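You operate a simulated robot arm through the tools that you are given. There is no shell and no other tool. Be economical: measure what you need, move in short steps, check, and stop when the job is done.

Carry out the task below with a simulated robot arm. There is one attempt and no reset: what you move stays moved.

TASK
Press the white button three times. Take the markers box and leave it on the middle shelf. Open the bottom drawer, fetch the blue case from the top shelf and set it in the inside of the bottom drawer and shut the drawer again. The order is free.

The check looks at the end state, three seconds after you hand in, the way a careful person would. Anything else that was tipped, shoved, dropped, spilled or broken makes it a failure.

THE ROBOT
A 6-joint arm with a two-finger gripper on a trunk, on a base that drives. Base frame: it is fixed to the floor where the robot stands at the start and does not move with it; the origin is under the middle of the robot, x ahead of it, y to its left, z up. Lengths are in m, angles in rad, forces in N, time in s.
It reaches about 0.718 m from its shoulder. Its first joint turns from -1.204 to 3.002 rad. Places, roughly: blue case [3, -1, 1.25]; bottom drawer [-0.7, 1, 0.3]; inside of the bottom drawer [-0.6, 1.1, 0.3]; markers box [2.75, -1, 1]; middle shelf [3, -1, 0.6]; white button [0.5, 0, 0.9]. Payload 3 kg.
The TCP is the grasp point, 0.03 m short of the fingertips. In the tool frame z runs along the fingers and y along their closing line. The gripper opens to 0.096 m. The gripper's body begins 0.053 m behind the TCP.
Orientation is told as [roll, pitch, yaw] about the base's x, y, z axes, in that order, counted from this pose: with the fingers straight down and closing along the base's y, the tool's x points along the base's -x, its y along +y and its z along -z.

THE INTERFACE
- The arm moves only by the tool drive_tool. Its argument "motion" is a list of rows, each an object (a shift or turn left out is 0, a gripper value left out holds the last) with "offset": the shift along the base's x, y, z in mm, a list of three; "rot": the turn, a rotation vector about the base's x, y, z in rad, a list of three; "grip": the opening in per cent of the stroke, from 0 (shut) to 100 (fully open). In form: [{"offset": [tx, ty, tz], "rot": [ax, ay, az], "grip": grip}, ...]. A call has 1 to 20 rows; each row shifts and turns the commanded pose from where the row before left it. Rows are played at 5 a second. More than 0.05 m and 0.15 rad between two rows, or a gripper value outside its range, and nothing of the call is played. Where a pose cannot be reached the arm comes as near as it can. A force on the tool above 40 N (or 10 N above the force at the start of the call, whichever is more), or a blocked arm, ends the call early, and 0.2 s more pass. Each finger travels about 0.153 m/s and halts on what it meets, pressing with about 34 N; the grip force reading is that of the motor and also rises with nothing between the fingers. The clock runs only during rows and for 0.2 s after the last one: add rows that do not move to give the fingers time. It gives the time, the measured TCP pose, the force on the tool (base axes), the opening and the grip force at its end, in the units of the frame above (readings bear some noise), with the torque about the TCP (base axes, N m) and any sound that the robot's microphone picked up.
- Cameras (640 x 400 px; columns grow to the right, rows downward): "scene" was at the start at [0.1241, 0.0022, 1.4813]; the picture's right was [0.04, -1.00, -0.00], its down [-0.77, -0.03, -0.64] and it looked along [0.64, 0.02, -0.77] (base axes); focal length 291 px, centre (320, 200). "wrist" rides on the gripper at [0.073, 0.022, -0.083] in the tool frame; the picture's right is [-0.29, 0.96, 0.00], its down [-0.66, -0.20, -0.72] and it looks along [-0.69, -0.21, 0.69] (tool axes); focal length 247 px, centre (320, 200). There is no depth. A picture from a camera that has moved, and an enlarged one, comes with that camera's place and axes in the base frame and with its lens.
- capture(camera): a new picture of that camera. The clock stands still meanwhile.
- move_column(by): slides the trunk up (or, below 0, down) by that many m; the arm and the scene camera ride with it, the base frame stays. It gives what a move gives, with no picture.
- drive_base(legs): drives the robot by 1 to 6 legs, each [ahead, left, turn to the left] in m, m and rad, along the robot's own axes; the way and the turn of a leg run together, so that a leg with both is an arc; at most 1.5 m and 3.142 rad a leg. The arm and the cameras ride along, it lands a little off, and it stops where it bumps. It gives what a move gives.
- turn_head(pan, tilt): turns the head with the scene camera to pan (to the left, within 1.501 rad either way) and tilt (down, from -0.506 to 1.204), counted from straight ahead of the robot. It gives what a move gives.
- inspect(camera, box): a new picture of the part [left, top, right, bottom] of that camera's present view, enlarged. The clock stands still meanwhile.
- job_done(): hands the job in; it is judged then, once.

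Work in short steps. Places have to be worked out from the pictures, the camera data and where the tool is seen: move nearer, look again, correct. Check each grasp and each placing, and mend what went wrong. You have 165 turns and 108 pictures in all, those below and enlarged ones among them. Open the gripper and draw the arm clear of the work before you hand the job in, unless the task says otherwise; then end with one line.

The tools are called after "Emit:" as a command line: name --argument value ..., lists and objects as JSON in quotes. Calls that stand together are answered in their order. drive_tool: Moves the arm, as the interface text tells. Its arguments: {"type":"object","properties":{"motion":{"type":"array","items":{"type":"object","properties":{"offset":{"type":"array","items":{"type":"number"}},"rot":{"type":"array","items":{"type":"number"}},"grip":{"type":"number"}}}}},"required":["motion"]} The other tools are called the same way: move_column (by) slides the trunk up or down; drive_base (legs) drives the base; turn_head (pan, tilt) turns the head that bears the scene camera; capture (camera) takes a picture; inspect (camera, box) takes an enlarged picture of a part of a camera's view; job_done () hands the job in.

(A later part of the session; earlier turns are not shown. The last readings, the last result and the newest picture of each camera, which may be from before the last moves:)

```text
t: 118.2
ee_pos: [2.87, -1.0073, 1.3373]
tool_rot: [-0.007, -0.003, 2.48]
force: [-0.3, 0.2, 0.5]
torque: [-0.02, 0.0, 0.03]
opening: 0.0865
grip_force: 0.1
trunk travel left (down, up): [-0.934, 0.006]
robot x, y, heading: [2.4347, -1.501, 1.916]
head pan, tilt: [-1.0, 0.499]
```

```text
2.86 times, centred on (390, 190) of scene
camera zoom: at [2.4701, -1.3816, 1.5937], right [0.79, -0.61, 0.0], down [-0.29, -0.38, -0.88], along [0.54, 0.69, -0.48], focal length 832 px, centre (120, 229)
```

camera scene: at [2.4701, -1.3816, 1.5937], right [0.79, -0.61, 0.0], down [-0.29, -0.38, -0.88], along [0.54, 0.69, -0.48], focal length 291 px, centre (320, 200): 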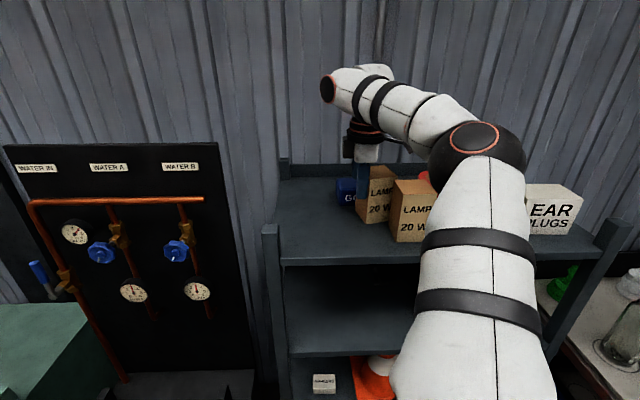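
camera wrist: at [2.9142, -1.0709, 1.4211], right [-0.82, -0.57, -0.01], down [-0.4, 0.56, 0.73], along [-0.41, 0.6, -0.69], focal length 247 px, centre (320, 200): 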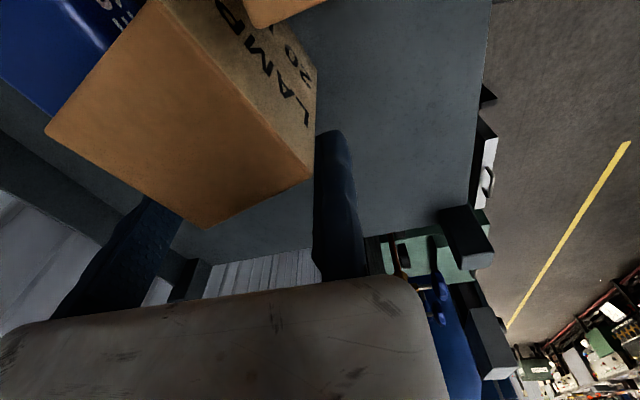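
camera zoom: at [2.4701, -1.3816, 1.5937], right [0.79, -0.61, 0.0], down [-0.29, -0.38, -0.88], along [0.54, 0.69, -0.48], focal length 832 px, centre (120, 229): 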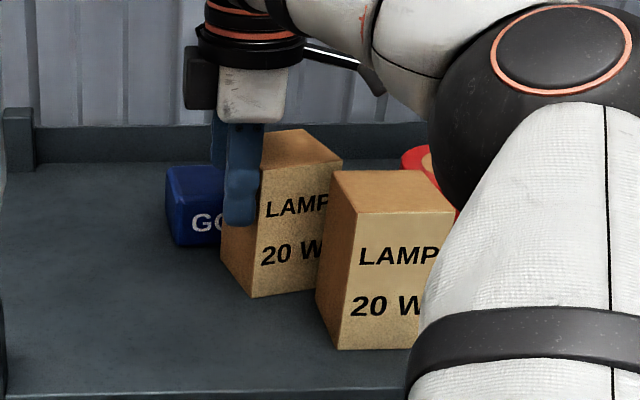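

Lamp 1 was nudged right (~4 cm) and turned ~0.23 rad by the front finger; still upright. I back left, open fully, turn the tool +0.23 rad to match the lamp, standing a bit further forward, and check.

Emit:
drive_tool --motion '[{"offset": [-28, 8, 0], "grip": 100}, {"offset": [-27, 8, 0]}, {"rot": [0, 0, 0.115]}, {"rot": [0, 0, 0.115]}, {}]'

Emit:
capture --camera "wrist"

Emit:
inspect --camera "scene" --box '[310, 120, 470, 260]'

```text
t: 119.4
ee_pos: [2.8158, -0.9889, 1.336]
tool_rot: [-0.007, -0.004, 2.712]
force: [-0.9, -0.1, -0.7]
torque: [0.02, -0.02, 0.01]
opening: 0.0962
grip_force: 0.1
trunk travel left (down, up): [-0.934, 0.006]
robot x, y, heading: [2.4368, -1.4988, 1.913]
head pan, tilt: [-1.0, 0.499]
```

```text
36 pictures are left
camera wrist: at [2.8728, -1.0418, 1.4205], right [-0.67, -0.75, -0.01], down [-0.52, 0.45, 0.73], along [-0.54, 0.49, -0.69], focal length 247 px, centre (320, 200)
```

wrist: 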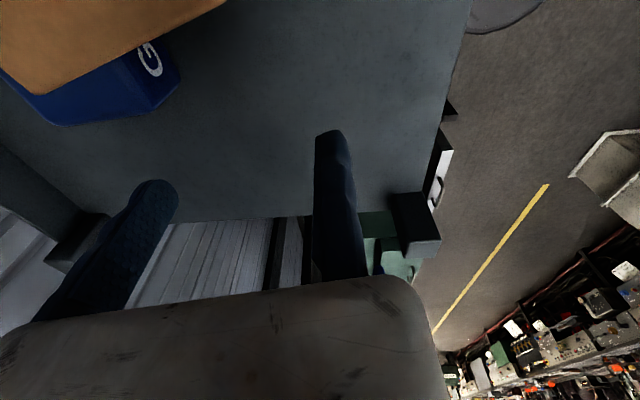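

```text
2.86 times, centred on (390, 190) of scene
camera zoom: at [2.4702, -1.3811, 1.5937], right [0.79, -0.61, 0.0], down [-0.29, -0.38, -0.88], along [0.54, 0.69, -0.48], focal length 832 px, centre (120, 229)
```

zoom: 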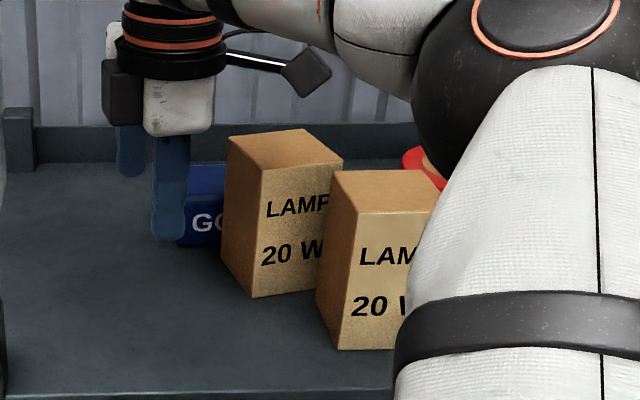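

Close-up triangulation puts lamp 1's left edge from (d 0.602, u 0.154) to (0.673, 0.135). I slide right 4.5 cm first, then verify the fingers bracket it.

Emit:
drive_tool --motion '[{"offset": [19, -13, 0]}, {"offset": [19, -13, 0]}, {}]'

Emit:
capture --camera "wrist"

```text
t: 120.2
ee_pos: [2.8525, -1.0154, 1.3372]
tool_rot: [-0.008, -0.002, 2.708]
force: [-1.6, -0.1, 0.8]
torque: [-0.02, 0.0, 0.01]
opening: 0.0962
grip_force: 0.1
trunk travel left (down, up): [-0.934, 0.006]
robot x, y, heading: [2.4346, -1.4995, 1.91]
head pan, tilt: [-1.0, 0.499]
```

```text
34 pictures are left
camera wrist: at [2.9104, -1.0672, 1.4199], right [-0.67, -0.75, -0.01], down [-0.52, 0.46, 0.73], along [-0.54, 0.49, -0.69], focal length 247 px, centre (320, 200)
```

wrist: 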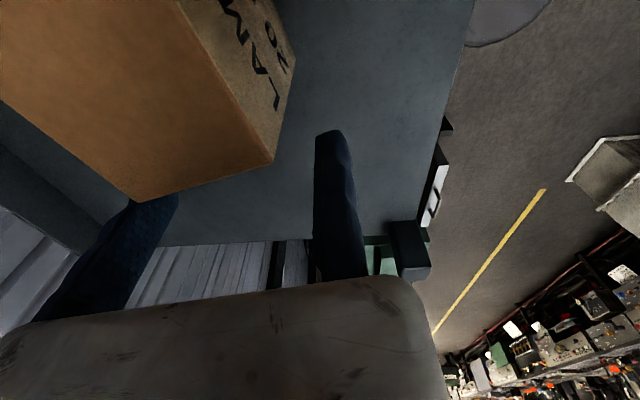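

Gaps computed: 14 mm at the front, 9 mm at the back. I slide in another 42 mm along the lamp's face.

Emit:
drive_tool --motion '[{"offset": [13, -5.5, 0]}, {"offset": [13, -5.5, 0]}, {"offset": [13, -5.5, 0]}, {}]'

Emit:
capture --camera "wrist"

```text
t: 121.2
ee_pos: [2.8913, -1.0336, 1.3358]
tool_rot: [-0.006, -0.005, 2.71]
force: [-1.2, 0.4, 0.5]
torque: [0.01, 0.0, 0.02]
opening: 0.096
grip_force: 0.0
trunk travel left (down, up): [-0.934, 0.006]
robot x, y, heading: [2.4346, -1.4982, 1.919]
head pan, tilt: [-1.0, 0.499]
```

```text
33 pictures are left
camera wrist: at [2.9498, -1.0856, 1.4201], right [-0.67, -0.75, -0.01], down [-0.52, 0.45, 0.73], along [-0.54, 0.49, -0.69], focal length 247 px, centre (320, 200)
```

wrist: 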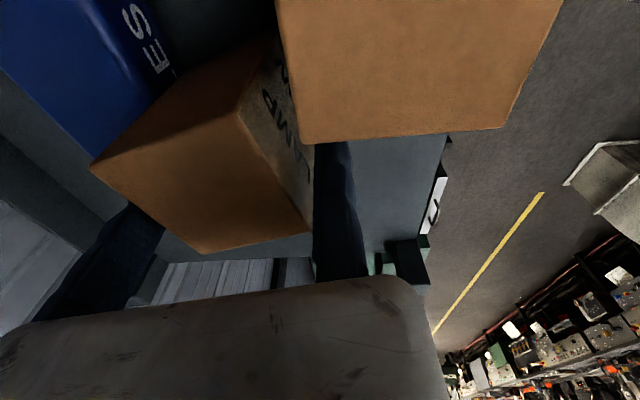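

The lamp hasn't moved; fingers bracket it evenly. I bring the fixed finger 10 mm closer (to avoid tipping), then close gently.

Emit:
drive_tool --motion '[{"offset": [4.2, 9.1, 0]}, {}, {"grip": 85}, {"grip": 78}, {"grip": 70}, {"grip": 60}, {"grip": 50}, {}]'

Emit:
capture --camera "wrist"

Emit:
inspect --camera "scene" --box '[310, 120, 470, 260]'

```text
t: 123.0
ee_pos: [2.897, -1.0246, 1.3369]
tool_rot: [-0.007, -0.003, 2.711]
force: [0.1, 0.5, 1.1]
torque: [0.01, -0.06, 0.04]
opening: 0.0643
grip_force: 34.1
trunk travel left (down, up): [-0.934, 0.006]
robot x, y, heading: [2.4346, -1.5027, 1.912]
head pan, tilt: [-1.0, 0.499]
```

```text
32 pictures are left
camera wrist: at [2.9542, -1.0755, 1.4206], right [-0.67, -0.75, -0.01], down [-0.52, 0.45, 0.73], along [-0.54, 0.49, -0.69], focal length 247 px, centre (320, 200)
```

wrist: 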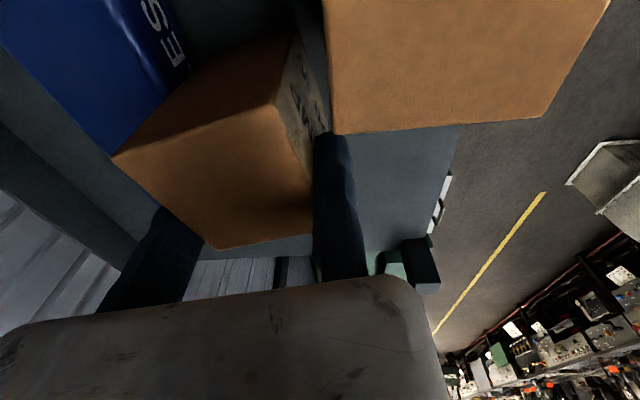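

```text
2.86 times, centred on (390, 190) of scene
camera zoom: at [2.4711, -1.3811, 1.5937], right [0.79, -0.61, 0.0], down [-0.29, -0.38, -0.88], along [0.54, 0.69, -0.48], focal length 832 px, centre (120, 229)
```

zoom: 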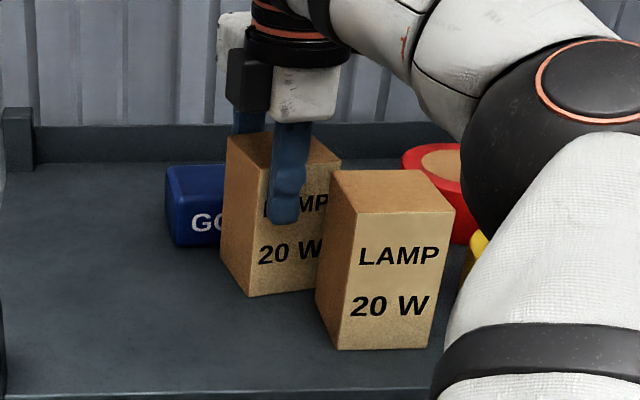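

Lamp 1 is held (64 mm). I lift 8 mm, move it left while turning it back square, then bring it forward to line up with lamp 2.

Emit:
drive_tool --motion '[{"offset": [0, 0, 8], "grip": 40}, {"offset": [-16, 12.3, 0], "rot": [0, 0, -0.0772]}, {"offset": [-16, 12.3, 0], "rot": [0, 0, -0.0772]}, {"offset": [-15.3, 12.3, 0], "rot": [0, 0, -0.0772]}, {}]'

Emit:
drive_tool --motion '[{"offset": [-12, -20, 0]}, {"offset": [-12, -20, 0]}, {"offset": [-12, -19, 0]}, {}]'

Emit:
inspect --camera "scene" --box '[310, 120, 470, 260]'

Emit:
capture --camera "wrist"

```text
t: 124.2
ee_pos: [2.8514, -0.9878, 1.3453]
tool_rot: [-0.006, -0.005, 2.479]
force: [-0.8, -0.1, -1.3]
torque: [-0.02, 0.02, -0.04]
opening: 0.0642
grip_force: 34.1
trunk travel left (down, up): [-0.934, 0.006]
robot x, y, heading: [2.4334, -1.5037, 1.917]
head pan, tilt: [-1.0, 0.499]
```

```text
t: 125.2
ee_pos: [2.8137, -1.0416, 1.3472]
tool_rot: [-0.007, -0.003, 2.479]
force: [0.3, -0.7, -0.8]
torque: [-0.01, 0.01, 0.02]
opening: 0.0643
grip_force: 33.8
out of reach, approached as far as the arm can: row 3
trunk travel left (down, up): [-0.934, 0.006]
robot x, y, heading: [2.4329, -1.5028, 1.91]
head pan, tilt: [-1.0, 0.499]
```

```text
2.86 times, centred on (390, 190) of scene
camera zoom: at [2.4707, -1.3808, 1.5937], right [0.79, -0.61, 0.0], down [-0.29, -0.38, -0.88], along [0.54, 0.69, -0.48], focal length 832 px, centre (120, 229)
```

zoom: 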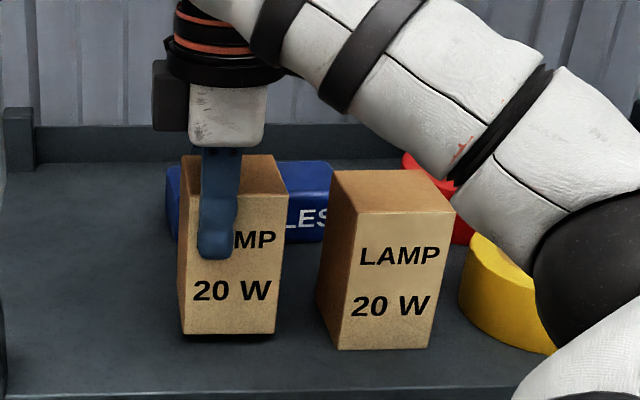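

```text
29 pictures are left
camera wrist: at [2.8571, -1.1053, 1.4305], right [-0.82, -0.57, -0.01], down [-0.4, 0.56, 0.73], along [-0.41, 0.6, -0.69], focal length 247 px, centre (320, 200)
```

wrist: 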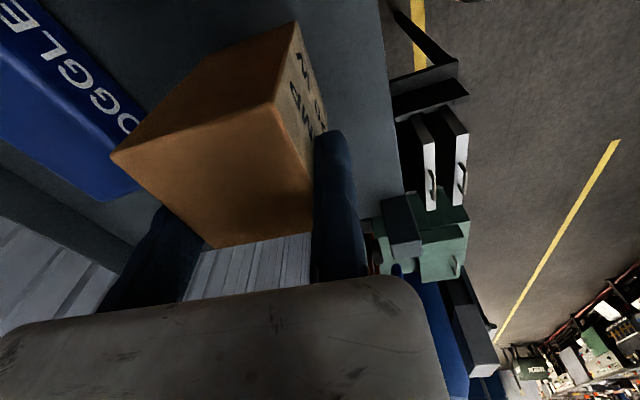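

Nearly there: lamp 1 needs 9 mm forward and 11 mm right to match its original spot relative to lamp 2. I adjust, then lower it.

Emit:
drive_tool --motion '[{"offset": [3.2, -13.9, 0]}, {}, {"offset": [0, 0, -4]}, {"offset": [0, 0, -3]}, {}]'

Emit:
inspect --camera "scene" --box '[310, 120, 470, 260]'

```text
t: 126.4
ee_pos: [2.8173, -1.0424, 1.3458]
tool_rot: [-0.007, -0.004, 2.479]
force: [0.0, -0.1, -1.3]
torque: [0.0, 0.02, 0.04]
opening: 0.0641
grip_force: 34.0
out of reach, approached as far as the arm can: row 1, 4
trunk travel left (down, up): [-0.934, 0.006]
robot x, y, heading: [2.434, -1.5016, 1.914]
head pan, tilt: [-1.0, 0.499]
```

```text
2.86 times, centred on (390, 190) of scene
camera zoom: at [2.4712, -1.3811, 1.5937], right [0.79, -0.61, 0.0], down [-0.29, -0.38, -0.88], along [0.54, 0.69, -0.48], focal length 832 px, centre (120, 229)
```

zoom: 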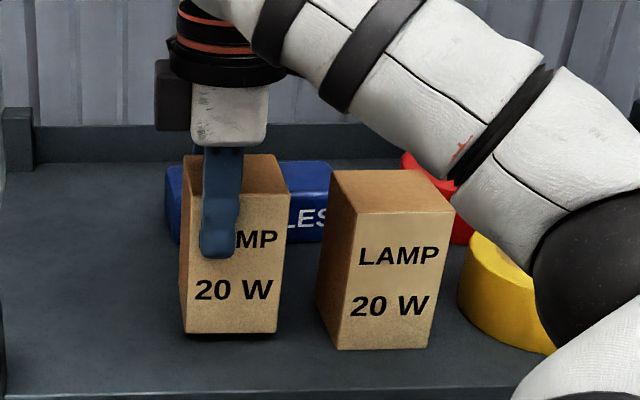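

Inner reach limit; I back the base 4 cm (lamp still lifted) and finish with the arm.

Emit:
drive_base --legs '[[-0.022, 0.034, 0]]'

```text
t: 127.3
ee_pos: [2.7968, -1.0669, 1.3405]
tool_rot: [0.0, -0.004, 2.48]
force: [0.1, 1.1, -1.4]
torque: [-0.06, 0.06, 0.0]
opening: 0.0644
grip_force: 33.6
trunk travel left (down, up): [-0.934, 0.006]
robot x, y, heading: [2.4096, -1.5261, 1.909]
head pan, tilt: [-1.0, 0.499]
```

Emit:
drive_tool --motion '[{"offset": [11.4, 5.6, 3]}, {"offset": [11.4, 5.6, 0]}, {}]'

Emit:
inspect --camera "scene" --box '[310, 120, 470, 260]'

```text
t: 128.1
ee_pos: [2.8146, -1.0619, 1.3491]
tool_rot: [-0.007, -0.003, 2.481]
force: [-0.3, -0.5, -1.2]
torque: [0.0, 0.03, -0.01]
opening: 0.0643
grip_force: 34.2
trunk travel left (down, up): [-0.934, 0.006]
robot x, y, heading: [2.4137, -1.5305, 1.911]
head pan, tilt: [-1.0, 0.499]
```

```text
2.86 times, centred on (390, 190) of scene
camera zoom: at [2.4457, -1.4138, 1.5938], right [0.79, -0.61, 0.0], down [-0.29, -0.38, -0.88], along [0.54, 0.7, -0.48], focal length 832 px, centre (120, 229)
```

zoom: 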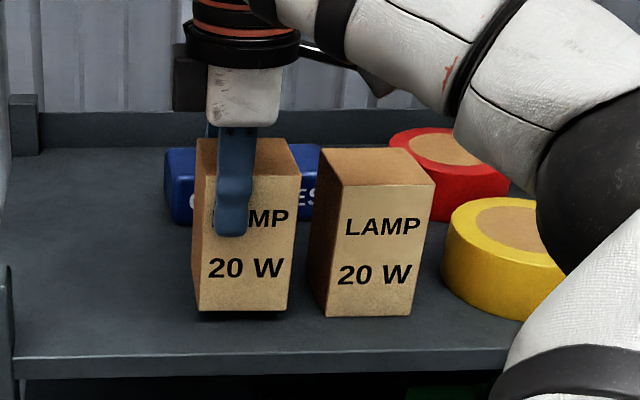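

Lamp 1 is now 12 mm too far forward relative to lamp 2. I correct and lower until contact.

Emit:
drive_tool --motion '[{"offset": [4.2, 11.9, 0]}, {"offset": [0, 0, -4]}, {"offset": [0, 0, -4]}, {}]'

Emit:
drive_tool --motion '[{"offset": [0, 0, -2]}, {"offset": [0, 0, -2]}, {}]'

Emit:
inspect --camera "scene" --box '[310, 120, 470, 260]'

```text
t: 129.1
ee_pos: [2.818, -1.048, 1.3405]
tool_rot: [-0.006, -0.001, 2.481]
force: [0.2, 0.2, -0.8]
torque: [-0.01, -0.01, -0.03]
opening: 0.0641
grip_force: 33.8
trunk travel left (down, up): [-0.934, 0.006]
robot x, y, heading: [2.4095, -1.5311, 1.912]
head pan, tilt: [-1.0, 0.499]
```

```text
t: 129.9
ee_pos: [2.8194, -1.0488, 1.3377]
tool_rot: [-0.007, -0.003, 2.478]
force: [1.5, 2.0, 6.9]
torque: [0.1, -0.13, 0.04]
opening: 0.064
grip_force: 33.9
trunk travel left (down, up): [-0.934, 0.006]
robot x, y, heading: [2.411, -1.5312, 1.913]
head pan, tilt: [-1.0, 0.499]
```

```text
2.86 times, centred on (390, 190) of scene
camera zoom: at [2.4457, -1.4135, 1.5938], right [0.79, -0.61, 0.0], down [-0.29, -0.38, -0.88], along [0.54, 0.7, -0.48], focal length 832 px, centre (120, 229)
```

zoom: 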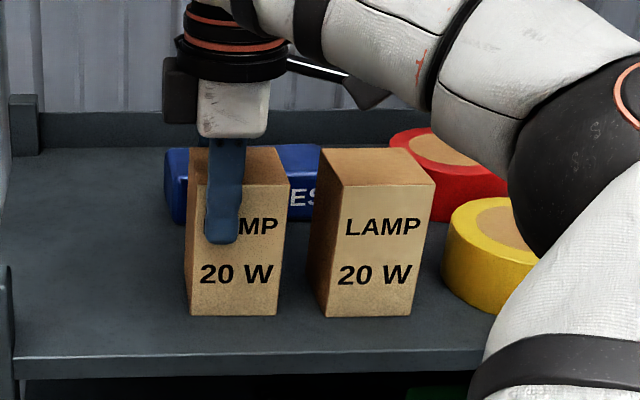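

Lamp 1 is back in line with lamp 2 at the original spacing, with 7 N contact. I open, ease forward 10 mm off its face, and leave to the left.

Emit:
drive_tool --motion '[{"grip": 75}, {"grip": 100}, {"offset": [-5, -7, 0]}, {"offset": [0, 0, 3]}, {"offset": [-20, 15.5, 0]}, {"offset": [-24, 18.5, 0]}, {"offset": [-24, 18.5, 0]}, {}]'

Emit:
inspect --camera "scene" --box '[270, 120, 470, 260]'

```text
t: 131.7
ee_pos: [2.7449, -1.0043, 1.3394]
tool_rot: [-0.005, -0.004, 2.481]
force: [0.3, -0.3, -0.2]
torque: [0.01, 0.03, -0.03]
opening: 0.096
grip_force: 0.0
trunk travel left (down, up): [-0.934, 0.006]
robot x, y, heading: [2.4115, -1.5335, 1.913]
head pan, tilt: [-1.0, 0.499]
```

```text
2.86 times, centred on (370, 190) of scene
camera zoom: at [2.4471, -1.4135, 1.5937], right [0.79, -0.61, 0.0], down [-0.29, -0.38, -0.88], along [0.54, 0.7, -0.48], focal length 832 px, centre (177, 229)
```

zoom: 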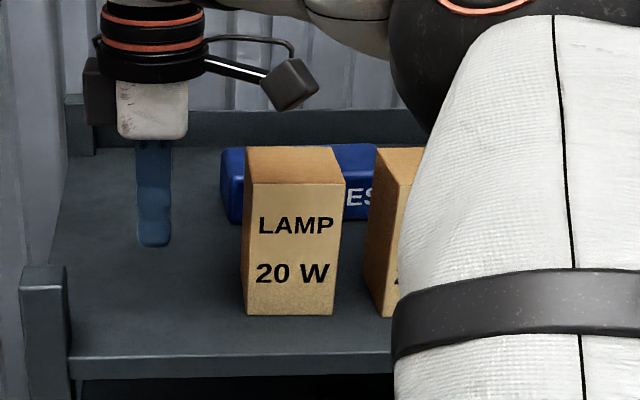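

Lamp 1 is back in place. Now for the case: I drive 8 cm closer with the tool in the left lane at z 1.34.

Emit:
drive_base --legs '[[0.044, -0.067, 0]]'

Emit:
drive_tool --motion '[{"offset": [15, 19, 0]}, {"offset": [15, 19, 0]}, {}]'

Emit:
capture --camera "wrist"

```text
t: 132.7
ee_pos: [2.789, -0.9443, 1.3429]
tool_rot: [-0.01, -0.004, 2.479]
force: [0.2, -0.2, -0.7]
torque: [0.02, -0.02, 0.01]
opening: 0.0962
grip_force: 0.1
trunk travel left (down, up): [-0.934, 0.006]
robot x, y, heading: [2.4545, -1.4729, 1.912]
head pan, tilt: [-1.0, 0.499]
```

```text
t: 133.5
ee_pos: [2.8238, -0.9029, 1.3387]
tool_rot: [-0.006, -0.004, 2.482]
force: [0.2, -0.7, -0.3]
torque: [0.02, 0.0, -0.04]
opening: 0.0959
grip_force: 0.1
trunk travel left (down, up): [-0.934, 0.006]
robot x, y, heading: [2.4546, -1.4689, 1.915]
head pan, tilt: [-1.0, 0.499]
```

```text
24 pictures are left
camera wrist: at [2.8669, -0.9665, 1.4231], right [-0.82, -0.58, 0.0], down [-0.4, 0.56, 0.73], along [-0.42, 0.6, -0.69], focal length 247 px, centre (320, 200)
```

wrist: 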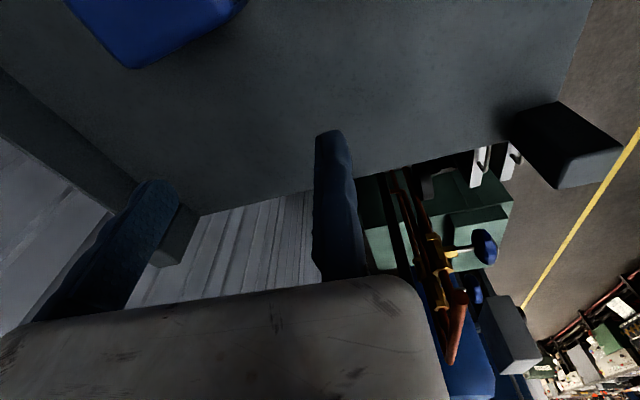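

Case seen at d≈0.685–0.745, left end u≈0.095; the open fingers bracket that. I ease 8 mm deeper and descend to z 1.272 in the left lane.

Emit:
drive_tool --motion '[{"offset": [5, 6, -10]}, {"offset": [0, 0, -20]}, {"offset": [0, 0, -20]}, {"offset": [0, 0, -16]}, {}]'

Emit:
capture --camera "wrist"

```text
t: 134.7
ee_pos: [2.83, -0.8967, 1.2728]
tool_rot: [-0.007, -0.003, 2.481]
force: [0.3, 0.2, 0.3]
torque: [0.01, 0.0, 0.0]
opening: 0.096
grip_force: 0.0
trunk travel left (down, up): [-0.934, 0.006]
robot x, y, heading: [2.4564, -1.4699, 1.913]
head pan, tilt: [-1.0, 0.499]
```

```text
23 pictures are left
camera wrist: at [2.8729, -0.9604, 1.3569], right [-0.82, -0.57, -0.01], down [-0.4, 0.56, 0.73], along [-0.42, 0.6, -0.69], focal length 247 px, centre (320, 200)
```

wrist: 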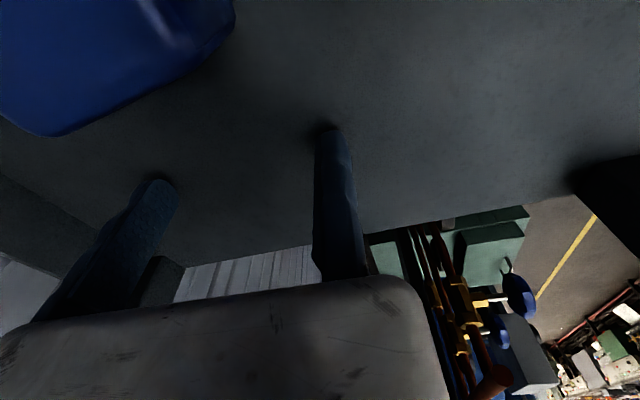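

The case end lies between the finger lines (20 mm / 13 mm margins). I slide right along the case by 12 cm.

Emit:
drive_tool --motion '[{"offset": [23.7, -18.4, 0]}, {"offset": [23.7, -18.4, 0]}, {}]'

Emit:
capture --camera "wrist"

```text
t: 135.5
ee_pos: [2.8737, -0.9329, 1.2729]
tool_rot: [-0.005, -0.002, 2.482]
force: [-0.7, -1.1, 0.4]
torque: [0.01, 0.0, 0.0]
opening: 0.0958
grip_force: 0.0
trunk travel left (down, up): [-0.934, 0.006]
robot x, y, heading: [2.458, -1.4683, 1.914]
head pan, tilt: [-1.0, 0.499]
```

```text
22 pictures are left
camera wrist: at [2.9176, -0.9963, 1.3566], right [-0.82, -0.58, -0.01], down [-0.4, 0.56, 0.73], along [-0.41, 0.6, -0.69], focal length 247 px, centre (320, 200)
```

wrist: 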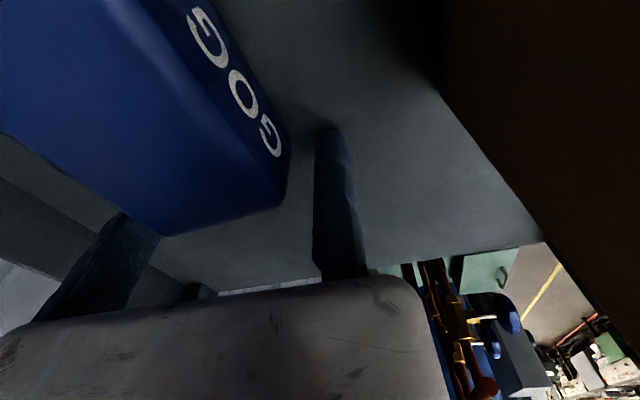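

Case is between the fingers. I slide another 7 cm to reach its middle.

Emit:
drive_tool --motion '[{"offset": [18, -14, 0]}, {"offset": [18, -14, 0]}, {"offset": [18, -14, 0]}, {}]'

Emit:
capture --camera "wrist"

Emit:
capture --camera "scene"

```text
t: 136.5
ee_pos: [2.9294, -0.9753, 1.2733]
tool_rot: [-0.008, -0.004, 2.483]
force: [-0.1, 0.1, -0.2]
torque: [0.01, -0.03, 0.0]
opening: 0.096
grip_force: 0.0
trunk travel left (down, up): [-0.934, 0.006]
robot x, y, heading: [2.4583, -1.4666, 1.916]
head pan, tilt: [-1.0, 0.499]
```

```text
21 pictures are left
camera wrist: at [2.973, -1.0388, 1.3568], right [-0.82, -0.57, -0.01], down [-0.4, 0.56, 0.73], along [-0.41, 0.6, -0.69], focal length 247 px, centre (320, 200)
```

wrist: 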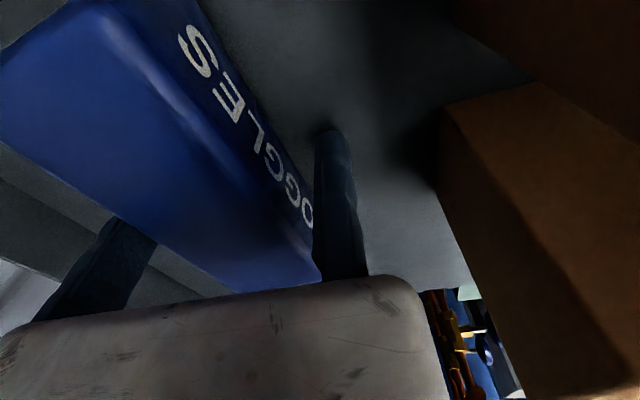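

```text
20 pictures are left
camera scene: at [2.4942, -1.3496, 1.5937], right [0.79, -0.61, 0.0], down [-0.29, -0.38, -0.88], along [0.54, 0.7, -0.48], focal length 291 px, centre (320, 200)
```

scene: 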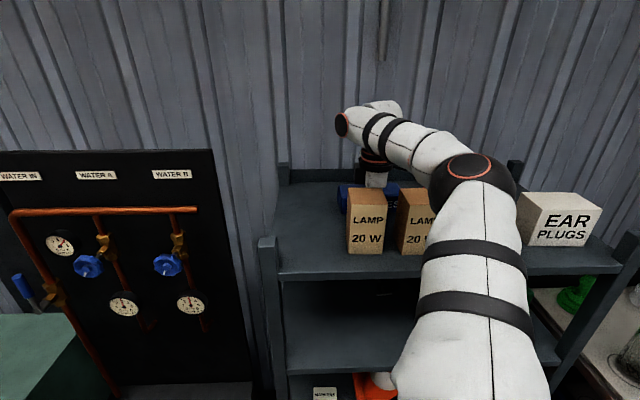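

The case sits nicely between the fingers. I close on it.

Emit:
drive_tool --motion '[{"grip": 80}, {"grip": 65}, {"grip": 50}, {"grip": 30}, {"grip": 30}, {}]'

Emit:
drive_tool --motion '[{"offset": [0, 0, 15]}, {"offset": [0, 0, 20]}, {"offset": [0, 0, 30]}, {"offset": [0, 0, 30]}, {"offset": [0, 0, 30]}, {"offset": [0, 0, 10]}, {}]'

```text
t: 137.9
ee_pos: [2.9299, -0.9752, 1.2735]
tool_rot: [-0.007, -0.004, 2.48]
force: [-0.1, 0.5, 0.8]
torque: [-0.09, -0.01, 0.04]
opening: 0.0698
grip_force: 33.9
trunk travel left (down, up): [-0.934, 0.006]
robot x, y, heading: [2.4578, -1.4709, 1.913]
head pan, tilt: [-1.0, 0.499]
```

```text
t: 139.5
ee_pos: [2.9223, -0.9757, 1.3689]
tool_rot: [-0.009, -0.003, 2.485]
force: [0.4, 0.2, -1.3]
torque: [-0.03, 0.02, 0.0]
opening: 0.0696
grip_force: 34.4
out of reach, approached as far as the arm can: row 4, 5, 6
trunk travel left (down, up): [-0.934, 0.006]
robot x, y, heading: [2.4581, -1.4663, 1.913]
head pan, tilt: [-1.0, 0.499]
```

Lifted, but 3 cm short of clearing the lamp tops. Bringing the tool slightly toward the robot gains height; I move 2.5 cm forward and up.

Emit:
drive_tool --motion '[{"offset": [-8, -10, 0]}, {"offset": [-8, -10, 15]}, {"offset": [0, 0, 15]}, {}]'

```text
t: 140.5
ee_pos: [2.9155, -0.9832, 1.3931]
tool_rot: [-0.006, -0.004, 2.482]
force: [0.0, 0.6, -1.4]
torque: [-0.04, 0.01, 0.01]
opening: 0.0695
grip_force: 34.0
out of reach, approached as far as the arm can: row 1, 2
trunk travel left (down, up): [-0.934, 0.006]
robot x, y, heading: [2.4564, -1.4691, 1.911]
head pan, tilt: [-1.0, 0.499]
```

z is 1.393 (case bottom ≈1.35). I add the column's last 6 mm and go a bit further up and forward.

Emit:
move_column --by 0.006

Emit:
drive_tool --motion '[{"offset": [-5, -6, 10]}, {"offset": [-5, -6, 10]}, {"offset": [0, 0, 10]}, {}]'

Emit:
inspect --camera "scene" --box '[310, 130, 470, 260]'

```text
t: 141.1
ee_pos: [2.9147, -0.9836, 1.3996]
tool_rot: [-0.008, -0.003, 2.481]
force: [-0.1, 0.1, -0.5]
torque: [-0.01, 0.03, 0.03]
opening: 0.0696
grip_force: 33.7
trunk travel left (down, up): [-0.94, 0.0]
robot x, y, heading: [2.4579, -1.4701, 1.914]
head pan, tilt: [-1.0, 0.499]
```

```text
t: 142.1
ee_pos: [2.9054, -0.9959, 1.4281]
tool_rot: [-0.007, -0.003, 2.482]
force: [0.5, 0.5, -0.5]
torque: [-0.03, 0.05, 0.02]
opening: 0.0695
grip_force: 33.7
trunk travel left (down, up): [-0.94, 0.0]
robot x, y, heading: [2.4606, -1.4692, 1.912]
head pan, tilt: [-1.0, 0.499]
```

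```text
3.08 times, centred on (390, 195) of scene
camera zoom: at [2.4945, -1.349, 1.5996], right [0.79, -0.61, 0.0], down [-0.29, -0.38, -0.88], along [0.54, 0.7, -0.48], focal length 896 px, centre (105, 215)
```

zoom: 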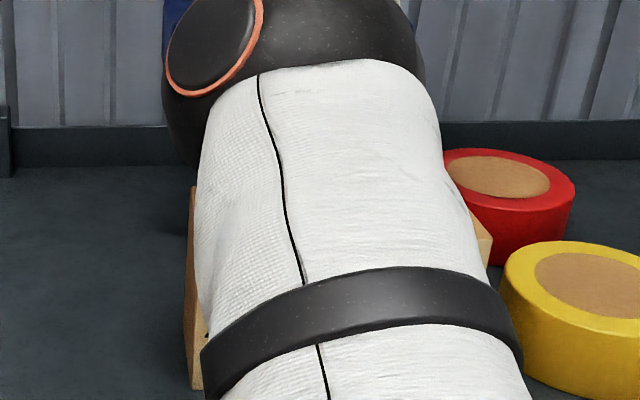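

Case bottom is now ~1.385, above the lamps. I back the base straight away from the rack by 0.40 m.

Emit:
drive_base --legs '[[-0.215, 0.337, 0]]'

Emit:
capture --camera "scene"

```text
t: 144.6
ee_pos: [2.6655, -1.3111, 1.4281]
tool_rot: [-0.006, -0.003, 2.471]
force: [0.4, 0.4, -1.6]
torque: [-0.02, 0.01, 0.0]
opening: 0.0693
grip_force: 33.9
trunk travel left (down, up): [-0.94, 0.0]
robot x, y, heading: [2.2158, -1.7814, 1.908]
head pan, tilt: [-1.0, 0.499]
```

```text
18 pictures are left
camera scene: at [2.2518, -1.6599, 1.5994], right [0.79, -0.62, 0.0], down [-0.3, -0.38, -0.88], along [0.54, 0.69, -0.48], focal length 291 px, centre (320, 200)
```

scene: 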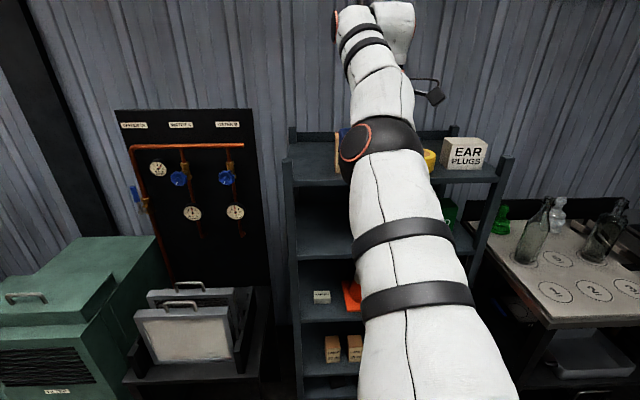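

The case is held. Since the drawer must be opened with a free hand, I'll set the case on the floor near the drawer for the moment. I turn the arm to lead along the corridor and drive in stages.

Emit:
drive_base --legs '[[-0.05, 0.08, 0], [0, 0, 1.57], [0.631, -0.427, 0]]'

Emit:
turn_head --pan -0.6 --tilt 0.45

Emit:
capture --camera "scene"

```text
t: 153.2
ee_pos: [0.9704, -1.1671, 1.4295]
tool_rot: [-0.008, -0.004, -2.274]
force: [-0.8, -0.6, -1.0]
torque: [-0.02, -0.04, 0.0]
opening: 0.0695
grip_force: 33.8
trunk travel left (down, up): [-0.94, 0.0]
robot x, y, heading: [1.421, -1.6335, -2.842]
head pan, tilt: [-1.0, 0.499]
```

```text
t: 154.1
ee_pos: [0.9701, -1.1655, 1.4279]
tool_rot: [-0.007, -0.003, -2.274]
force: [0.7, -0.1, -0.8]
torque: [-0.03, -0.01, 0.02]
opening: 0.0692
grip_force: 34.6
trunk travel left (down, up): [-0.94, 0.0]
robot x, y, heading: [1.4192, -1.6334, -2.845]
head pan, tilt: [-0.6, 0.45]
```

```text
17 pictures are left
camera scene: at [1.2828, -1.6219, 1.6041], right [0.3, 0.95, 0.0], down [0.42, -0.13, -0.9], along [-0.86, 0.27, -0.44], focal length 291 px, centre (320, 200)
```

scene: 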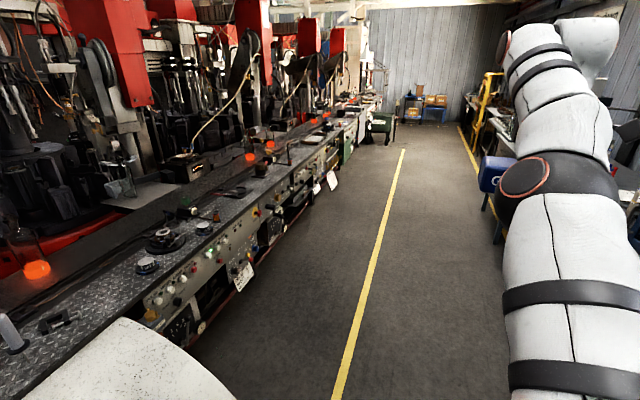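

The corridor ahead is clear; the duct is at my left with ~0.4 m clearance. I continue along the bench in two legs.

Emit:
drive_base --legs '[[0.64, -1.017, 0], [0.811, -0.897, 0]]'

Emit:
turn_head --pan -1.2 --tilt 0.6

Emit:
capture --camera "scene"

```text
t: 165.9
ee_pos: [-0.9164, 0.3206, 1.4283]
tool_rot: [-0.008, -0.003, -2.336]
force: [-0.5, -0.7, -0.6]
torque: [-0.02, 0.01, 0.01]
opening: 0.0691
grip_force: 33.7
trunk travel left (down, up): [-0.94, 0.0]
robot x, y, heading: [-0.4917, -0.1754, -2.904]
head pan, tilt: [-0.6, 0.45]
```

```text
t: 166.9
ee_pos: [-0.9171, 0.3203, 1.4278]
tool_rot: [-0.007, -0.004, -2.336]
force: [-0.1, -0.4, -2.0]
torque: [-0.02, -0.02, 0.0]
opening: 0.0692
grip_force: 33.9
trunk travel left (down, up): [-0.94, 0.0]
robot x, y, heading: [-0.495, -0.1736, -2.901]
head pan, tilt: [-1.201, 0.6]
```

```text
16 pictures are left
camera scene: at [-0.5968, -0.1135, 1.5906], right [0.82, 0.57, 0.0], down [0.32, -0.46, -0.82], along [-0.47, 0.68, -0.57], focal length 291 px, centre (320, 200)
```

scene: 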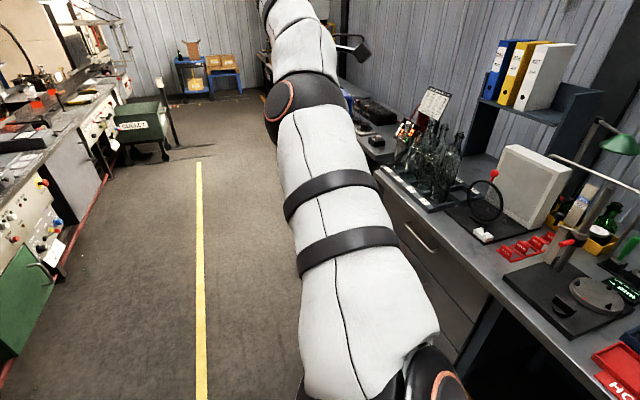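

I'm beside the bench. I move 0.3 m further off the bench and turn back to heading ~1.9, then lower the column to set the case on the free floor right of the drawer area.

Emit:
drive_base --legs '[[0.236, 0.185, 0], [0, 0, -1.48]]'

Emit:
move_column --by -0.85

Emit:
turn_head --pan -0.9 --tilt 0.7

Emit:
capture --camera "scene"

```text
t: 172.6
ee_pos: [-0.2229, 0.0493, 1.428]
tool_rot: [-0.008, -0.003, 2.45]
force: [0.4, -0.5, -0.8]
torque: [-0.06, 0.05, -0.01]
opening: 0.0693
grip_force: 34.1
trunk travel left (down, up): [-0.94, 0.0]
robot x, y, heading: [-0.6859, -0.412, 1.887]
head pan, tilt: [-1.201, 0.6]
```

```text
refused: -0.85 is not a number from -0.4 to 0.4
```

```text
t: 173.4
ee_pos: [-0.223, 0.0491, 1.4293]
tool_rot: [-0.008, -0.004, 2.45]
force: [0.8, -0.6, -0.3]
torque: [-0.01, 0.03, 0.03]
opening: 0.0693
grip_force: 34.2
trunk travel left (down, up): [-0.94, 0.0]
robot x, y, heading: [-0.6854, -0.4083, 1.883]
head pan, tilt: [-0.901, 0.7]
```

```text
15 pictures are left
camera scene: at [-0.6546, -0.2905, 1.5819], right [0.83, -0.56, 0.0], down [-0.36, -0.54, -0.76], along [0.43, 0.64, -0.64], focal length 291 px, centre (320, 200)
```

scene: 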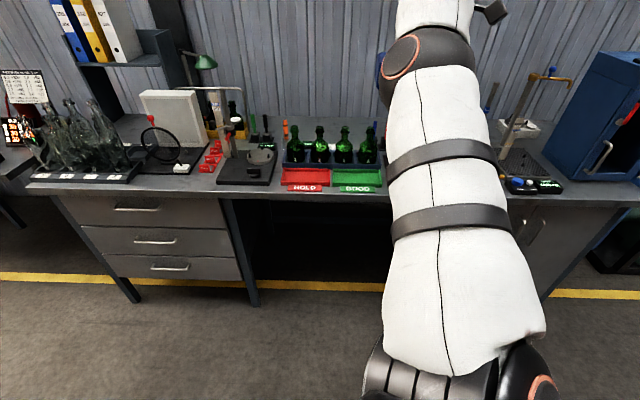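

Drawer unit is visible: bottom handle around [−0.78, 0.87, 0.40]. I lower the column in allowed steps to put the case down on the floor here.

Emit:
move_column --by -0.4

Emit:
move_column --by -0.4

Emit:
drive_tool --motion '[{"offset": [0, 0, -45]}, {"offset": [0, 0, -45]}, {"offset": [0, 0, -45]}, {"offset": [0, 0, -45]}, {"offset": [0, 0, -45]}, {"offset": [0, 0, -45]}, {}]'

```text
t: 177.2
ee_pos: [-0.2219, 0.0483, 1.0294]
tool_rot: [-0.006, -0.003, 2.451]
force: [0.1, -0.2, -1.2]
torque: [-0.01, 0.01, -0.03]
opening: 0.0691
grip_force: 34.2
trunk travel left (down, up): [-0.54, 0.4]
robot x, y, heading: [-0.6852, -0.4077, 1.88]
head pan, tilt: [-0.901, 0.7]
```

```text
t: 181.1
ee_pos: [-0.2216, 0.0488, 0.6281]
tool_rot: [-0.007, -0.003, 2.448]
force: [0.2, 0.8, -1.2]
torque: [-0.01, 0.05, 0.01]
opening: 0.0694
grip_force: 33.6
trunk travel left (down, up): [-0.14, 0.8]
robot x, y, heading: [-0.6842, -0.4071, 1.88]
head pan, tilt: [-0.901, 0.7]
```

```text
t: 182.7
ee_pos: [-0.2177, 0.0522, 0.6066]
tool_rot: [-0.007, -0.005, 2.451]
force: [-1.4, 0.0, -1.0]
torque: [-0.02, 0.03, 0.02]
opening: 0.0691
grip_force: 34.2
out of reach, approached as far as the arm can: row 1, 2, 3, 4, 5, 6
trunk travel left (down, up): [-0.14, 0.8]
robot x, y, heading: [-0.686, -0.4088, 1.875]
head pan, tilt: [-0.901, 0.7]
```

Too near the body to go down. I move outward 10 cm while descending.

Emit:
drive_tool --motion '[{"offset": [14, 20, 0]}, {"offset": [14, 20, -10]}, {"offset": [14, 20, -20]}, {"offset": [12, 16, -30]}, {"offset": [0, 0, -45]}, {"offset": [0, 0, -45]}, {"offset": [0, 0, -45]}, {"offset": [0, 0, -45]}, {}]'

Emit:
move_column --by -0.13

```text
t: 184.7
ee_pos: [-0.2043, 0.0965, 0.4946]
tool_rot: [-0.007, -0.003, 2.449]
force: [1.1, 0.2, -0.8]
torque: [0.03, 0.01, 0.0]
opening: 0.0694
grip_force: 34.2
out of reach, approached as far as the arm can: row 1, 2, 3, 4, 5, 6, 7, 8
trunk travel left (down, up): [-0.14, 0.8]
robot x, y, heading: [-0.6852, -0.4088, 1.88]
head pan, tilt: [-0.901, 0.7]
```

```text
t: 186.2
ee_pos: [-0.2056, 0.0966, 0.3655]
tool_rot: [-0.006, -0.004, 2.452]
force: [-0.1, 0.2, -1.5]
torque: [-0.01, 0.01, 0.02]
opening: 0.0694
grip_force: 33.9
trunk travel left (down, up): [-0.01, 0.93]
robot x, y, heading: [-0.6863, -0.4073, 1.883]
head pan, tilt: [-0.901, 0.7]
```

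Emit:
drive_tool --motion '[{"offset": [17, 24, -5]}, {"offset": [17, 24, -10]}, {"offset": [17, 24, -20]}, {"offset": [6, 8, -40]}, {"offset": [0, 0, -45]}, {"offset": [0, 0, -45]}, {"offset": [0, 0, -45]}, {"offset": [0, 0, -45]}, {}]'

```text
t: 188.2
ee_pos: [-0.2241, 0.1063, 0.1666]
tool_rot: [-0.008, -0.007, 2.45]
force: [0.1, -0.6, -0.8]
torque: [0.0, 0.06, -0.04]
opening: 0.0693
grip_force: 33.9
out of reach, approached as far as the arm can: row 1, 2, 3, 4, 7, 8
trunk travel left (down, up): [-0.01, 0.93]
robot x, y, heading: [-0.688, -0.4084, 1.88]
head pan, tilt: [-0.901, 0.7]
```

Good progress: case bottom ~0.12 m above the floor. I continue outward and down.

Emit:
drive_tool --motion '[{"offset": [15, 20, -10]}, {"offset": [15, 20, -20]}, {"offset": [10, 14, -30]}, {"offset": [0, 0, -25]}, {"offset": [0, 0, -15]}, {}]'

```text
t: 189.6
ee_pos: [-0.2374, 0.0944, 0.1299]
tool_rot: [-0.007, -0.003, 2.451]
force: [0.0, -0.3, -0.8]
torque: [-0.01, 0.05, -0.01]
opening: 0.0693
grip_force: 34.3
out of reach, approached as far as the arm can: row 1, 2, 3, 4, 5
trunk travel left (down, up): [-0.01, 0.93]
robot x, y, heading: [-0.685, -0.4089, 1.883]
head pan, tilt: [-0.901, 0.7]
```

The arm seems limited by pointing this far right. I swing the tool toward the robot's front (first raising a little), then try going down there.

Emit:
drive_tool --motion '[{"offset": [-30, 8, 20]}, {"offset": [-40, 12, 20]}, {"offset": [-45, 14, 0]}, {"offset": [-45, 14, 0]}, {"offset": [-45, 14, 0]}, {"offset": [-45, 14, 0]}, {}]'

Emit:
drive_tool --motion '[{"offset": [0, 0, -30]}, {"offset": [0, 0, -30]}, {"offset": [0, 0, -30]}, {"offset": [0, 0, -20]}, {}]'

```text
t: 191.2
ee_pos: [-0.4528, 0.1331, 0.1811]
tool_rot: [-0.007, -0.006, 2.451]
force: [0.0, 0.3, -1.8]
torque: [0.01, -0.01, -0.01]
opening: 0.069
grip_force: 33.9
out of reach, approached as far as the arm can: row 5, 6
trunk travel left (down, up): [-0.01, 0.93]
robot x, y, heading: [-0.6827, -0.4096, 1.879]
head pan, tilt: [-0.901, 0.7]
```

```text
t: 192.4
ee_pos: [-0.4341, 0.1139, 0.0873]
tool_rot: [-0.007, -0.007, 2.448]
force: [-0.8, 0.0, -0.4]
torque: [-0.02, 0.03, -0.01]
opening: 0.0692
grip_force: 34.0
out of reach, approached as far as the arm can: row 1, 2, 3, 4
trunk travel left (down, up): [-0.01, 0.93]
robot x, y, heading: [-0.6845, -0.4099, 1.882]
head pan, tilt: [-0.901, 0.7]
```

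Going lower pulls the tool inward, so I move toward the robot a bit while lowering the last 4 cm.

Emit:
drive_tool --motion '[{"offset": [3, -30, 0]}, {"offset": [3, -30, -10]}, {"offset": [0, -10, -15]}, {"offset": [0, 0, -12]}, {"offset": [0, 0, -8]}, {}]'

```text
t: 193.8
ee_pos: [-0.4291, 0.0449, 0.0426]
tool_rot: [-0.006, -0.003, 2.451]
force: [-0.6, 0.3, -1.5]
torque: [-0.02, 0.07, -0.01]
opening: 0.0691
grip_force: 34.0
trunk travel left (down, up): [-0.01, 0.93]
robot x, y, heading: [-0.6835, -0.4114, 1.881]
head pan, tilt: [-0.901, 0.7]
```

Almost at the floor; a few mm more to contact, then release.

Emit:
drive_tool --motion '[{"offset": [0, 0, -2]}, {"offset": [0, 0, -2]}, {}]'

```text
t: 194.6
ee_pos: [-0.4294, 0.0456, 0.0376]
tool_rot: [-0.007, -0.005, 2.451]
force: [1.1, 0.3, -1.3]
torque: [-0.02, 0.04, 0.0]
opening: 0.0694
grip_force: 33.7
trunk travel left (down, up): [-0.01, 0.93]
robot x, y, heading: [-0.6867, -0.4121, 1.881]
head pan, tilt: [-0.901, 0.7]
```

Emit:
drive_tool --motion '[{"offset": [0, 0, -2]}, {"offset": [0, 0, -2]}, {"offset": [0, 0, -1]}, {}]'

```text
t: 195.6
ee_pos: [-0.4294, 0.0434, 0.0342]
tool_rot: [-0.006, -0.004, 2.449]
force: [0.3, 0.7, -0.7]
torque: [-0.03, 0.01, -0.04]
opening: 0.0693
grip_force: 33.8
out of reach, approached as far as the arm can: row 3
trunk travel left (down, up): [-0.01, 0.93]
robot x, y, heading: [-0.6864, -0.4058, 1.881]
head pan, tilt: [-0.901, 0.7]
```

Emit:
move_column --by -0.004

Emit:
capture --camera "wrist"

```text
t: 196.2
ee_pos: [-0.4299, 0.0438, 0.0327]
tool_rot: [-0.011, -0.006, 2.449]
force: [-2.4, -8.5, 26.5]
torque: [-0.3, 0.12, -0.21]
opening: 0.069
grip_force: 33.8
trunk travel left (down, up): [-0.006, 0.934]
robot x, y, heading: [-0.6819, -0.4073, 1.881]
head pan, tilt: [-0.901, 0.7]
```

```text
14 pictures are left
camera wrist: at [-0.3882, -0.0213, 0.117], right [-0.84, -0.55, -0.01], down [-0.38, 0.57, 0.73], along [-0.39, 0.61, -0.68], focal length 247 px, centre (320, 200)
```

wrist: 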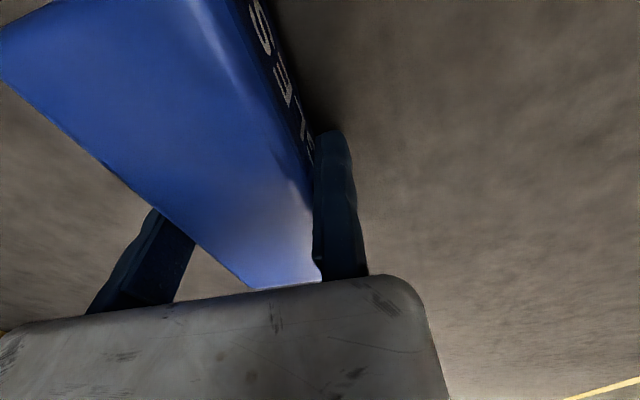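

The case is on the floor (26 N). I open, shift the fixed finger off, and rise straight up.

Emit:
drive_tool --motion '[{"offset": [0, 0, 2], "grip": 85}, {"grip": 100}, {"offset": [-5, -6, 0]}, {"offset": [0, 0, 30]}, {"offset": [0, 0, 40]}, {"offset": [0, 0, 40]}, {"offset": [0, 0, 40]}, {}]'

Emit:
move_column --by 0.2

Emit:
capture --camera "wrist"

```text
t: 198.0
ee_pos: [-0.4593, 0.0435, 0.1698]
tool_rot: [-0.007, -0.002, 2.451]
force: [-0.3, -0.1, 0.6]
torque: [-0.05, -0.01, 0.01]
opening: 0.0957
grip_force: 0.1
out of reach, approached as far as the arm can: row 6, 7
trunk travel left (down, up): [-0.006, 0.934]
robot x, y, heading: [-0.6885, -0.4094, 1.883]
head pan, tilt: [-0.901, 0.7]
```

```text
t: 200.1
ee_pos: [-0.4586, 0.0428, 0.3692]
tool_rot: [-0.007, -0.006, 2.45]
force: [-0.1, -0.5, 1.3]
torque: [0.01, 0.0, -0.02]
opening: 0.096
grip_force: 0.1
trunk travel left (down, up): [-0.206, 0.734]
robot x, y, heading: [-0.6829, -0.4061, 1.884]
head pan, tilt: [-0.901, 0.7]
```

```text
13 pictures are left
camera wrist: at [-0.4171, -0.0223, 0.4529], right [-0.84, -0.55, -0.01], down [-0.38, 0.57, 0.73], along [-0.4, 0.61, -0.69], focal length 247 px, centre (320, 200)
```

wrist: 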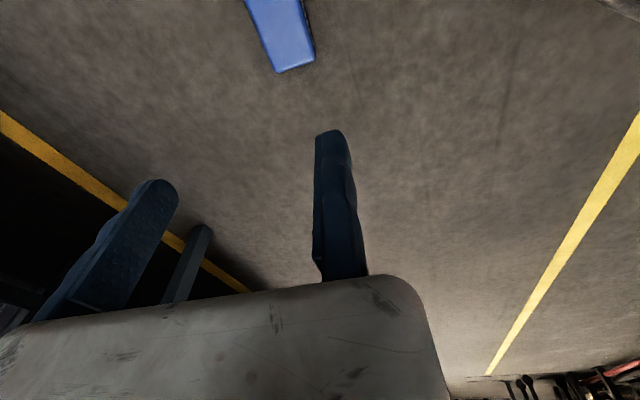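

Case stands safely on the floor. Now I pitch the gripper level (fingers toward the bench, closing vertically) while extending outward.

Emit:
drive_tool --motion '[{"offset": [13.8, 18.1, 0], "rot": [0.1137, -0.0865, 0]}, {"offset": [13.8, 18.1, 0], "rot": [0.1137, -0.0865, 0]}, {"offset": [13.8, 18.1, 0], "rot": [0.1137, -0.0865, 0]}, {"offset": [13.8, 18.1, 0], "rot": [0.1137, -0.0865, 0]}, {"offset": [13.8, 18.1, 0], "rot": [0.1137, -0.0865, 0]}, {"offset": [13.8, 18.1, 0], "rot": [0.1137, -0.0865, 0]}, {"offset": [13.8, 18.1, 0], "rot": [0.1137, -0.0865, 0]}, {"offset": [13.8, 18.1, 0], "rot": [0.1137, -0.0865, 0]}, {"offset": [13.8, 18.1, 0], "rot": [0.1137, -0.0865, 0]}, {"offset": [13.8, 18.1, 0], "rot": [0.1137, -0.0865, 0]}, {"offset": [13.8, 18.1, 0], "rot": [0.1137, -0.0865, 0]}, {}]'

```text
t: 202.7
ee_pos: [-0.3024, 0.2058, 0.4418]
tool_rot: [-1.58, -0.04, 2.497]
force: [-0.3, -0.7, 0.4]
torque: [0.0, 0.02, 0.0]
opening: 0.0958
grip_force: 0.1
out of reach, approached as far as the arm can: row 9, 10, 11
trunk travel left (down, up): [-0.206, 0.734]
robot x, y, heading: [-0.6879, -0.4102, 1.878]
head pan, tilt: [-0.901, 0.7]
```

Gripper is level now. I slide the base left 0.79 m to bring it in front of the drawer stack and look.

Emit:
drive_base --legs '[[0.647, 0.455, 0]]'

Emit:
capture --camera "wrist"

Emit:
capture --camera "scene"

```text
t: 207.0
ee_pos: [-0.9505, 0.6749, 0.4404]
tool_rot: [-1.577, -0.041, 2.51]
force: [0.0, 0.1, 0.0]
torque: [-0.01, 0.0, -0.02]
opening: 0.096
grip_force: 0.1
trunk travel left (down, up): [-0.206, 0.734]
robot x, y, heading: [-1.3251, 0.0547, 1.902]
head pan, tilt: [-0.901, 0.7]
```

```text
12 pictures are left
camera wrist: at [-0.9411, 0.5651, 0.4155], right [-0.26, 0.2, -0.94], down [-0.95, -0.2, 0.22], along [-0.14, 0.96, 0.24], focal length 247 px, centre (320, 200)
```

wrist: 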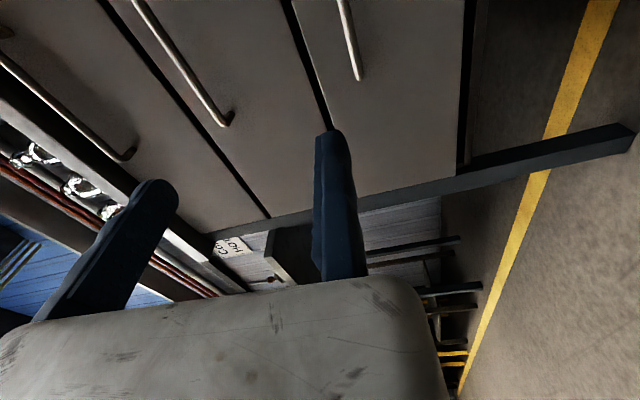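

```text
11 pictures are left
camera scene: at [-1.2961, 0.1725, 0.8479], right [0.84, -0.54, 0.0], down [-0.35, -0.54, -0.76], along [0.42, 0.64, -0.64], focal length 291 px, centre (320, 200)
```

scene: 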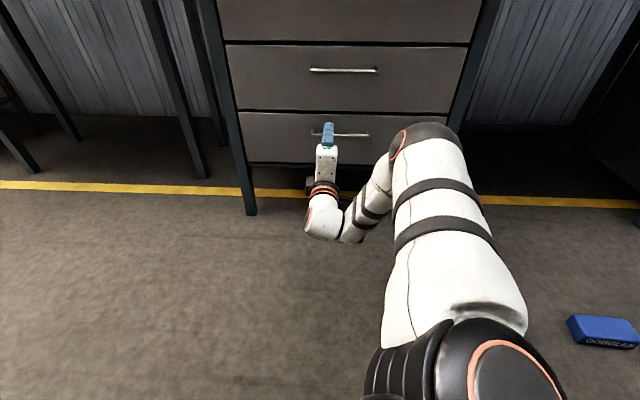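

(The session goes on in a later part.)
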